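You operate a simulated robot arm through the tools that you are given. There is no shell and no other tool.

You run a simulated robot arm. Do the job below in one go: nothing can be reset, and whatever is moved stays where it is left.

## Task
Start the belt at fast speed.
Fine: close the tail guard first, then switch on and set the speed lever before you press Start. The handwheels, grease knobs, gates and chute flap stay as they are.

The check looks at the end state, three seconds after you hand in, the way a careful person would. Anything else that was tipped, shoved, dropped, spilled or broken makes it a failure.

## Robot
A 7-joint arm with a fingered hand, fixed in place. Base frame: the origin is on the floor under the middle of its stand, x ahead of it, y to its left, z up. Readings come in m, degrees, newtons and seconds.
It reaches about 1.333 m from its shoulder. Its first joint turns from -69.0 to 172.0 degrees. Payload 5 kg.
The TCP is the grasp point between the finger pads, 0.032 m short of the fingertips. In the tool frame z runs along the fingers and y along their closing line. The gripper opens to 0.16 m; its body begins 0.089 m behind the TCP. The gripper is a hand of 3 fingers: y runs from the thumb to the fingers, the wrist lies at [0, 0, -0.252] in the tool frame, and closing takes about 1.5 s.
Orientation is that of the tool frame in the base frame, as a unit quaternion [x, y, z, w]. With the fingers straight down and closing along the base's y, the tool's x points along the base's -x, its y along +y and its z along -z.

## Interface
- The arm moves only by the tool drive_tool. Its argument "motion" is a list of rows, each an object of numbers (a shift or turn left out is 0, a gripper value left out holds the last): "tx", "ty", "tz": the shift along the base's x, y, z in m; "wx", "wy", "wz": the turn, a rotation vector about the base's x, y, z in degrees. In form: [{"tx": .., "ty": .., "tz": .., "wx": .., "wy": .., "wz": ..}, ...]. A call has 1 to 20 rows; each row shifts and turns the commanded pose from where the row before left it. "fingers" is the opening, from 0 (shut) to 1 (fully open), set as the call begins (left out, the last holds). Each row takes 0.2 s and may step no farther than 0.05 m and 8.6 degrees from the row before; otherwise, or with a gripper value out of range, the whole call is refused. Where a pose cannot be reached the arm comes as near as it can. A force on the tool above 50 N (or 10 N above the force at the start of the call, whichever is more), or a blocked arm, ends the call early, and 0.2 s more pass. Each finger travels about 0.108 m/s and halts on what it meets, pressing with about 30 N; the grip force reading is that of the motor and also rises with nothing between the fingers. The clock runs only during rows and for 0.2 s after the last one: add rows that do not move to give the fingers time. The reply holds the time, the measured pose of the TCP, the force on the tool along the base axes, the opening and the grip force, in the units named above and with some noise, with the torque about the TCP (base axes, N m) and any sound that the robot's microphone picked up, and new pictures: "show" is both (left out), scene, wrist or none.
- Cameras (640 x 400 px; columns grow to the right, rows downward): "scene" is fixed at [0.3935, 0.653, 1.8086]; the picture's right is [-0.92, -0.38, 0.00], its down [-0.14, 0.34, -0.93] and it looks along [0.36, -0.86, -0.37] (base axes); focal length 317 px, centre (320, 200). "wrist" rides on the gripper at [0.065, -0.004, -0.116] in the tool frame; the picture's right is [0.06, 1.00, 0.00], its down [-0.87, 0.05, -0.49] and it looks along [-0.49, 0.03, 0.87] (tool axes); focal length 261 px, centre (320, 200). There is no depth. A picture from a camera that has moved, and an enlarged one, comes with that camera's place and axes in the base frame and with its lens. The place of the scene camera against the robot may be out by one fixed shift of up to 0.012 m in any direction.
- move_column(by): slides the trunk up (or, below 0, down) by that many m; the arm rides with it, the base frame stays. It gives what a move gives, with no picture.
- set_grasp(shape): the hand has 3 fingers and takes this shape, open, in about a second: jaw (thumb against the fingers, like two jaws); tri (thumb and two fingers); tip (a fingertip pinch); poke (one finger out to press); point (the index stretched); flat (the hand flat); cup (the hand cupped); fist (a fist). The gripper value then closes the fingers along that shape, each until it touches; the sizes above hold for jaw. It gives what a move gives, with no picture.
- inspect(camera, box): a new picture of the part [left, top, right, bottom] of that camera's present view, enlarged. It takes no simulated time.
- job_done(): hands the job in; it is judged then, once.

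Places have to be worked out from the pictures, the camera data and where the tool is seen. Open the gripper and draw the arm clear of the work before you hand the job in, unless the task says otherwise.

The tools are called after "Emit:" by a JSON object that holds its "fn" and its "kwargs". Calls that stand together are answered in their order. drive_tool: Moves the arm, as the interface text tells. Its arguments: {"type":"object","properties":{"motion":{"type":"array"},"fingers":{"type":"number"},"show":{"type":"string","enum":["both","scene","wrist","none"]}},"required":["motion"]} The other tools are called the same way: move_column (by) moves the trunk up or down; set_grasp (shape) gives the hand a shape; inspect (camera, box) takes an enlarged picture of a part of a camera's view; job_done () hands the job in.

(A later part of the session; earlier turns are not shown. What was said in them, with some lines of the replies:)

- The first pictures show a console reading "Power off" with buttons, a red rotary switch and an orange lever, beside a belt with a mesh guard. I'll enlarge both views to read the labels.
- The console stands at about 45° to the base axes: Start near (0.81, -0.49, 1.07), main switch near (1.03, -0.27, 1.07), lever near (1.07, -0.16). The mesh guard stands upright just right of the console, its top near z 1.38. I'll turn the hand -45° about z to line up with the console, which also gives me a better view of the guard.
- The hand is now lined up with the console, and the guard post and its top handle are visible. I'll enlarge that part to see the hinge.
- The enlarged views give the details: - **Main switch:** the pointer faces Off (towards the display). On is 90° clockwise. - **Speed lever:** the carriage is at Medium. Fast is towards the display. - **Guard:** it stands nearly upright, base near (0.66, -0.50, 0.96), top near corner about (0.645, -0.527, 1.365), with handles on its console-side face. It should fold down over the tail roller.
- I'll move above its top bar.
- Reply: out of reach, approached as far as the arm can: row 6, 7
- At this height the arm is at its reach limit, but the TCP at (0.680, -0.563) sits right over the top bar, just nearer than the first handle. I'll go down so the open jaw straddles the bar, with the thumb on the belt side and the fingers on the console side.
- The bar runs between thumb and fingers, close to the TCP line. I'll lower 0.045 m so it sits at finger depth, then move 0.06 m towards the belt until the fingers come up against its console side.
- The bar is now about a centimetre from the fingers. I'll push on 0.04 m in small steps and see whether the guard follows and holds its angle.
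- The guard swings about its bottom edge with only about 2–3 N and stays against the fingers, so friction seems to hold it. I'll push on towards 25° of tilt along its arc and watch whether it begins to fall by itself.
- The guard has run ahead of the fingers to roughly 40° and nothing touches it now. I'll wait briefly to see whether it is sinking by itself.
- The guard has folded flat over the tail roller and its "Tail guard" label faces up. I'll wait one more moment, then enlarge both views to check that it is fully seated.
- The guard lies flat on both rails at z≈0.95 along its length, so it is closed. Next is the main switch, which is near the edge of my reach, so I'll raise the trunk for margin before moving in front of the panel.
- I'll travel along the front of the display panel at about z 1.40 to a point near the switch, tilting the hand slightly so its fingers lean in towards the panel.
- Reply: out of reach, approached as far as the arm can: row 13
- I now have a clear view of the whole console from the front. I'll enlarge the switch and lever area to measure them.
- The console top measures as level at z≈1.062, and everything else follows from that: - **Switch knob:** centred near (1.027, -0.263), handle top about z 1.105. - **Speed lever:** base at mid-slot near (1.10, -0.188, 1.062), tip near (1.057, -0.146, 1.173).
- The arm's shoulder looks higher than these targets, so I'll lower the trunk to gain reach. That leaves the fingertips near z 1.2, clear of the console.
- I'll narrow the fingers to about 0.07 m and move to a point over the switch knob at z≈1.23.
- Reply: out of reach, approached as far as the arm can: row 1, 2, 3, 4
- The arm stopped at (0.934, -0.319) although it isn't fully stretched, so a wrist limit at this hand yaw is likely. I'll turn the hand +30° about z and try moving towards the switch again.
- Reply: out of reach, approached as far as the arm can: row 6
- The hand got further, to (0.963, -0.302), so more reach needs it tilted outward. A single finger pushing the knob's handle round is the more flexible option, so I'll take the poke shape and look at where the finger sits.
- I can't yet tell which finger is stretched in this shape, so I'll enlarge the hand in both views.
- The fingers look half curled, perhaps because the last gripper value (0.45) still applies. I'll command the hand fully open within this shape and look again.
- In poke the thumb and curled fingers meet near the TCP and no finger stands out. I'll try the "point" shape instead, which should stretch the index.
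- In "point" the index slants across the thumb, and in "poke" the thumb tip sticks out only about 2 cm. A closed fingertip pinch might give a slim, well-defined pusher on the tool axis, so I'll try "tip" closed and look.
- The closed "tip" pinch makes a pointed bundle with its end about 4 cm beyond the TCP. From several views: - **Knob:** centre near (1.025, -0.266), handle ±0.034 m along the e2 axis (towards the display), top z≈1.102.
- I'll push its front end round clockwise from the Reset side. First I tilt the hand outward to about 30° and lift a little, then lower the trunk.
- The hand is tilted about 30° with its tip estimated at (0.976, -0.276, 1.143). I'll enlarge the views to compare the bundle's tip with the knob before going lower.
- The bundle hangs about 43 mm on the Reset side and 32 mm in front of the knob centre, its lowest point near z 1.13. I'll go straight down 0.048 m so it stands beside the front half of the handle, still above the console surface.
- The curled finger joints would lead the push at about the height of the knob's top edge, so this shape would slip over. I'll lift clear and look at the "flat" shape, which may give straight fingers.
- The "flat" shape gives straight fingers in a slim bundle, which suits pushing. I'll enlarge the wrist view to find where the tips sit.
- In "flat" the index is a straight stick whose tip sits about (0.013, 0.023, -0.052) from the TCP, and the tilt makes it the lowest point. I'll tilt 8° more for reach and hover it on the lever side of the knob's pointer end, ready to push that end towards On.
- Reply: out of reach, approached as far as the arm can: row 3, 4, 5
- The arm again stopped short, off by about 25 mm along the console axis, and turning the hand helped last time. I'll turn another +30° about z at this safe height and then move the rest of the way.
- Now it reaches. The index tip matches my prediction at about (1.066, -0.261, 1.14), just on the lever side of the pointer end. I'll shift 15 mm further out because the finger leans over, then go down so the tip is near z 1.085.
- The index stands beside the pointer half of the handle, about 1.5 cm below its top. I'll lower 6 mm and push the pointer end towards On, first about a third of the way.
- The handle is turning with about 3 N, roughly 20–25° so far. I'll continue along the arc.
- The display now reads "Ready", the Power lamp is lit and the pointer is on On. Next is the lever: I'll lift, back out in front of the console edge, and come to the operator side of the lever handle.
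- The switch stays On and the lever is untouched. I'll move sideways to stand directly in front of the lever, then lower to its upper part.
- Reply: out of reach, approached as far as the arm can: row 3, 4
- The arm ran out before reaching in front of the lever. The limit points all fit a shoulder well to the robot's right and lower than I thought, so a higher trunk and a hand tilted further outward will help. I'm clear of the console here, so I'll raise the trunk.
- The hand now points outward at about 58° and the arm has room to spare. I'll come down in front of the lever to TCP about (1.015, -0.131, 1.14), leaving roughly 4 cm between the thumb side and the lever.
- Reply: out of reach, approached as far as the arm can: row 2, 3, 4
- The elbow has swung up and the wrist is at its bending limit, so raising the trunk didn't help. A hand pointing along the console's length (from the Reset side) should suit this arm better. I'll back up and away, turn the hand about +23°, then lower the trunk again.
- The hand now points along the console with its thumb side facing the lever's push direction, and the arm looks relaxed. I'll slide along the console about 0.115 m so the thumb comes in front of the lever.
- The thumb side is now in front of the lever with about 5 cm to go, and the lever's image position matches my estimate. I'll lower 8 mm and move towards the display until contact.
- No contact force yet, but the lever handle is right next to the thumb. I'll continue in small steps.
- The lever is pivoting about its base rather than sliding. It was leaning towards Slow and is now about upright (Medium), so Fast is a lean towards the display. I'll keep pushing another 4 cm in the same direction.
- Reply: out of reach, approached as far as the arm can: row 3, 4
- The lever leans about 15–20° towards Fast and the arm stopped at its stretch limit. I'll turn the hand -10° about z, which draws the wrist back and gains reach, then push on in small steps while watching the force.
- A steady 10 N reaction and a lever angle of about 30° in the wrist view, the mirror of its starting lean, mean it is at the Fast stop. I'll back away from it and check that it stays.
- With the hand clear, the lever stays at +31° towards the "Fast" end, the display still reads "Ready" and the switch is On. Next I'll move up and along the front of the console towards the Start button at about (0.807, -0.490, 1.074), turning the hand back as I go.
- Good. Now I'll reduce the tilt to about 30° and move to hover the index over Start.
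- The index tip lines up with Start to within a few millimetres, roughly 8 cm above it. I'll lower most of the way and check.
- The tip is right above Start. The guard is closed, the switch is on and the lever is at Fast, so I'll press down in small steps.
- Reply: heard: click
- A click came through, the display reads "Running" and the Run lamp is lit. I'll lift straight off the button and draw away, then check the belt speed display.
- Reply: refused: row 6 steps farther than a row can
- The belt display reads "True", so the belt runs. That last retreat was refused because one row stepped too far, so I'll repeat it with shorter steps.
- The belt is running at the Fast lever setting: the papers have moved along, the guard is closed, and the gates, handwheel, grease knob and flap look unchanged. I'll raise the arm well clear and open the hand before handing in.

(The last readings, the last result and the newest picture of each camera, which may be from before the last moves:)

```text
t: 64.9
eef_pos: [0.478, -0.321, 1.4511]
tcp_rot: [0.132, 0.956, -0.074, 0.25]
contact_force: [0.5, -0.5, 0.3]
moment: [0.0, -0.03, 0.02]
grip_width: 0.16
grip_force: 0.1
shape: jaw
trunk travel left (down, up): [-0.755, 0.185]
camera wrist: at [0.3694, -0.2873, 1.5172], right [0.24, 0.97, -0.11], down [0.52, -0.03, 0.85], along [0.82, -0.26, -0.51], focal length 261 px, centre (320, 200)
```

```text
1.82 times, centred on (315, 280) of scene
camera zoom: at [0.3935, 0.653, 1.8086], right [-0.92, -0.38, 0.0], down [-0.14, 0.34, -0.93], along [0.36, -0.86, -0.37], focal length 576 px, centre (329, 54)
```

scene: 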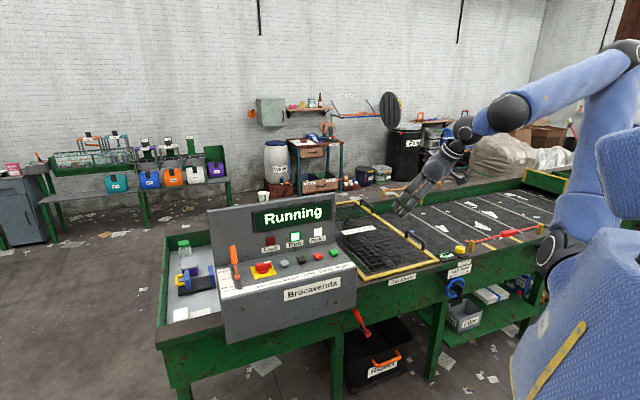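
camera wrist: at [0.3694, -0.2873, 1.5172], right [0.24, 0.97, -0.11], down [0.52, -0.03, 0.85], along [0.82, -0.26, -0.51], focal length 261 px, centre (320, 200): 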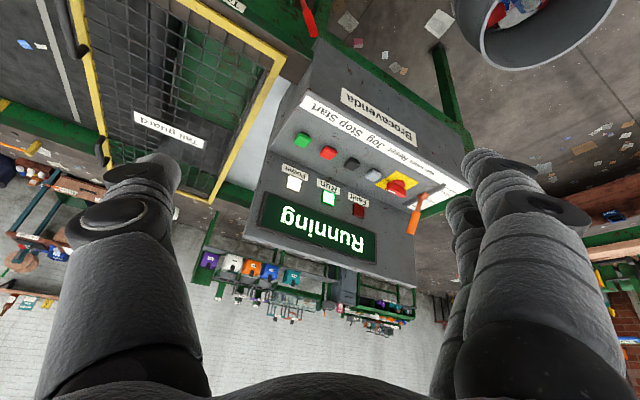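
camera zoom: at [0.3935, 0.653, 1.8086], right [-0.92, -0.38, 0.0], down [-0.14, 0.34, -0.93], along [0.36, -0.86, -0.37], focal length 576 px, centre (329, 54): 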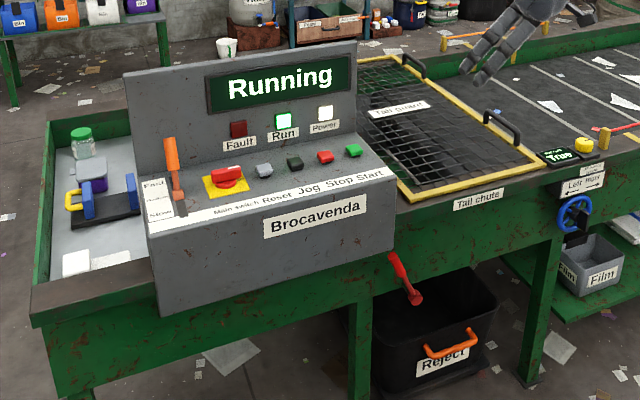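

Everything is in its end state: guard flat, switch On, lever leaning to Fast, the display "Running" with the Run and Power lamps lit and Fault dark. The arm is clear with the hand open, so I'm handing the job in.

Emit:
{"fn": "job_done", "kwargs": {}}

```text
The job is handed in.
```

The belt is running, with the speed lever at Fast. The console display reads "Running", the Run and Power lamps are lit, Fault is dark, and the belt display shows "True".

- **Tail guard:** it is closed, flat over the tail roller. I pushed it past its balance point and it dropped the last part on its own; afterwards it lay flat on both rails.
- **Main switch:** I turned it to On after the guard was closed, and the display changed to "Ready".
- **Speed lever:** it pivots rather than slides. It started leaning towards Slow, and I pushed it to the stop at the Fast end, where it stayed.
- **Start:** I pressed it last; it clicked and the belt started.

I did not touch the handwheels, grease knobs, gates or chute flap, and the ones in view looked unchanged. The arm is drawn back with the hand open.
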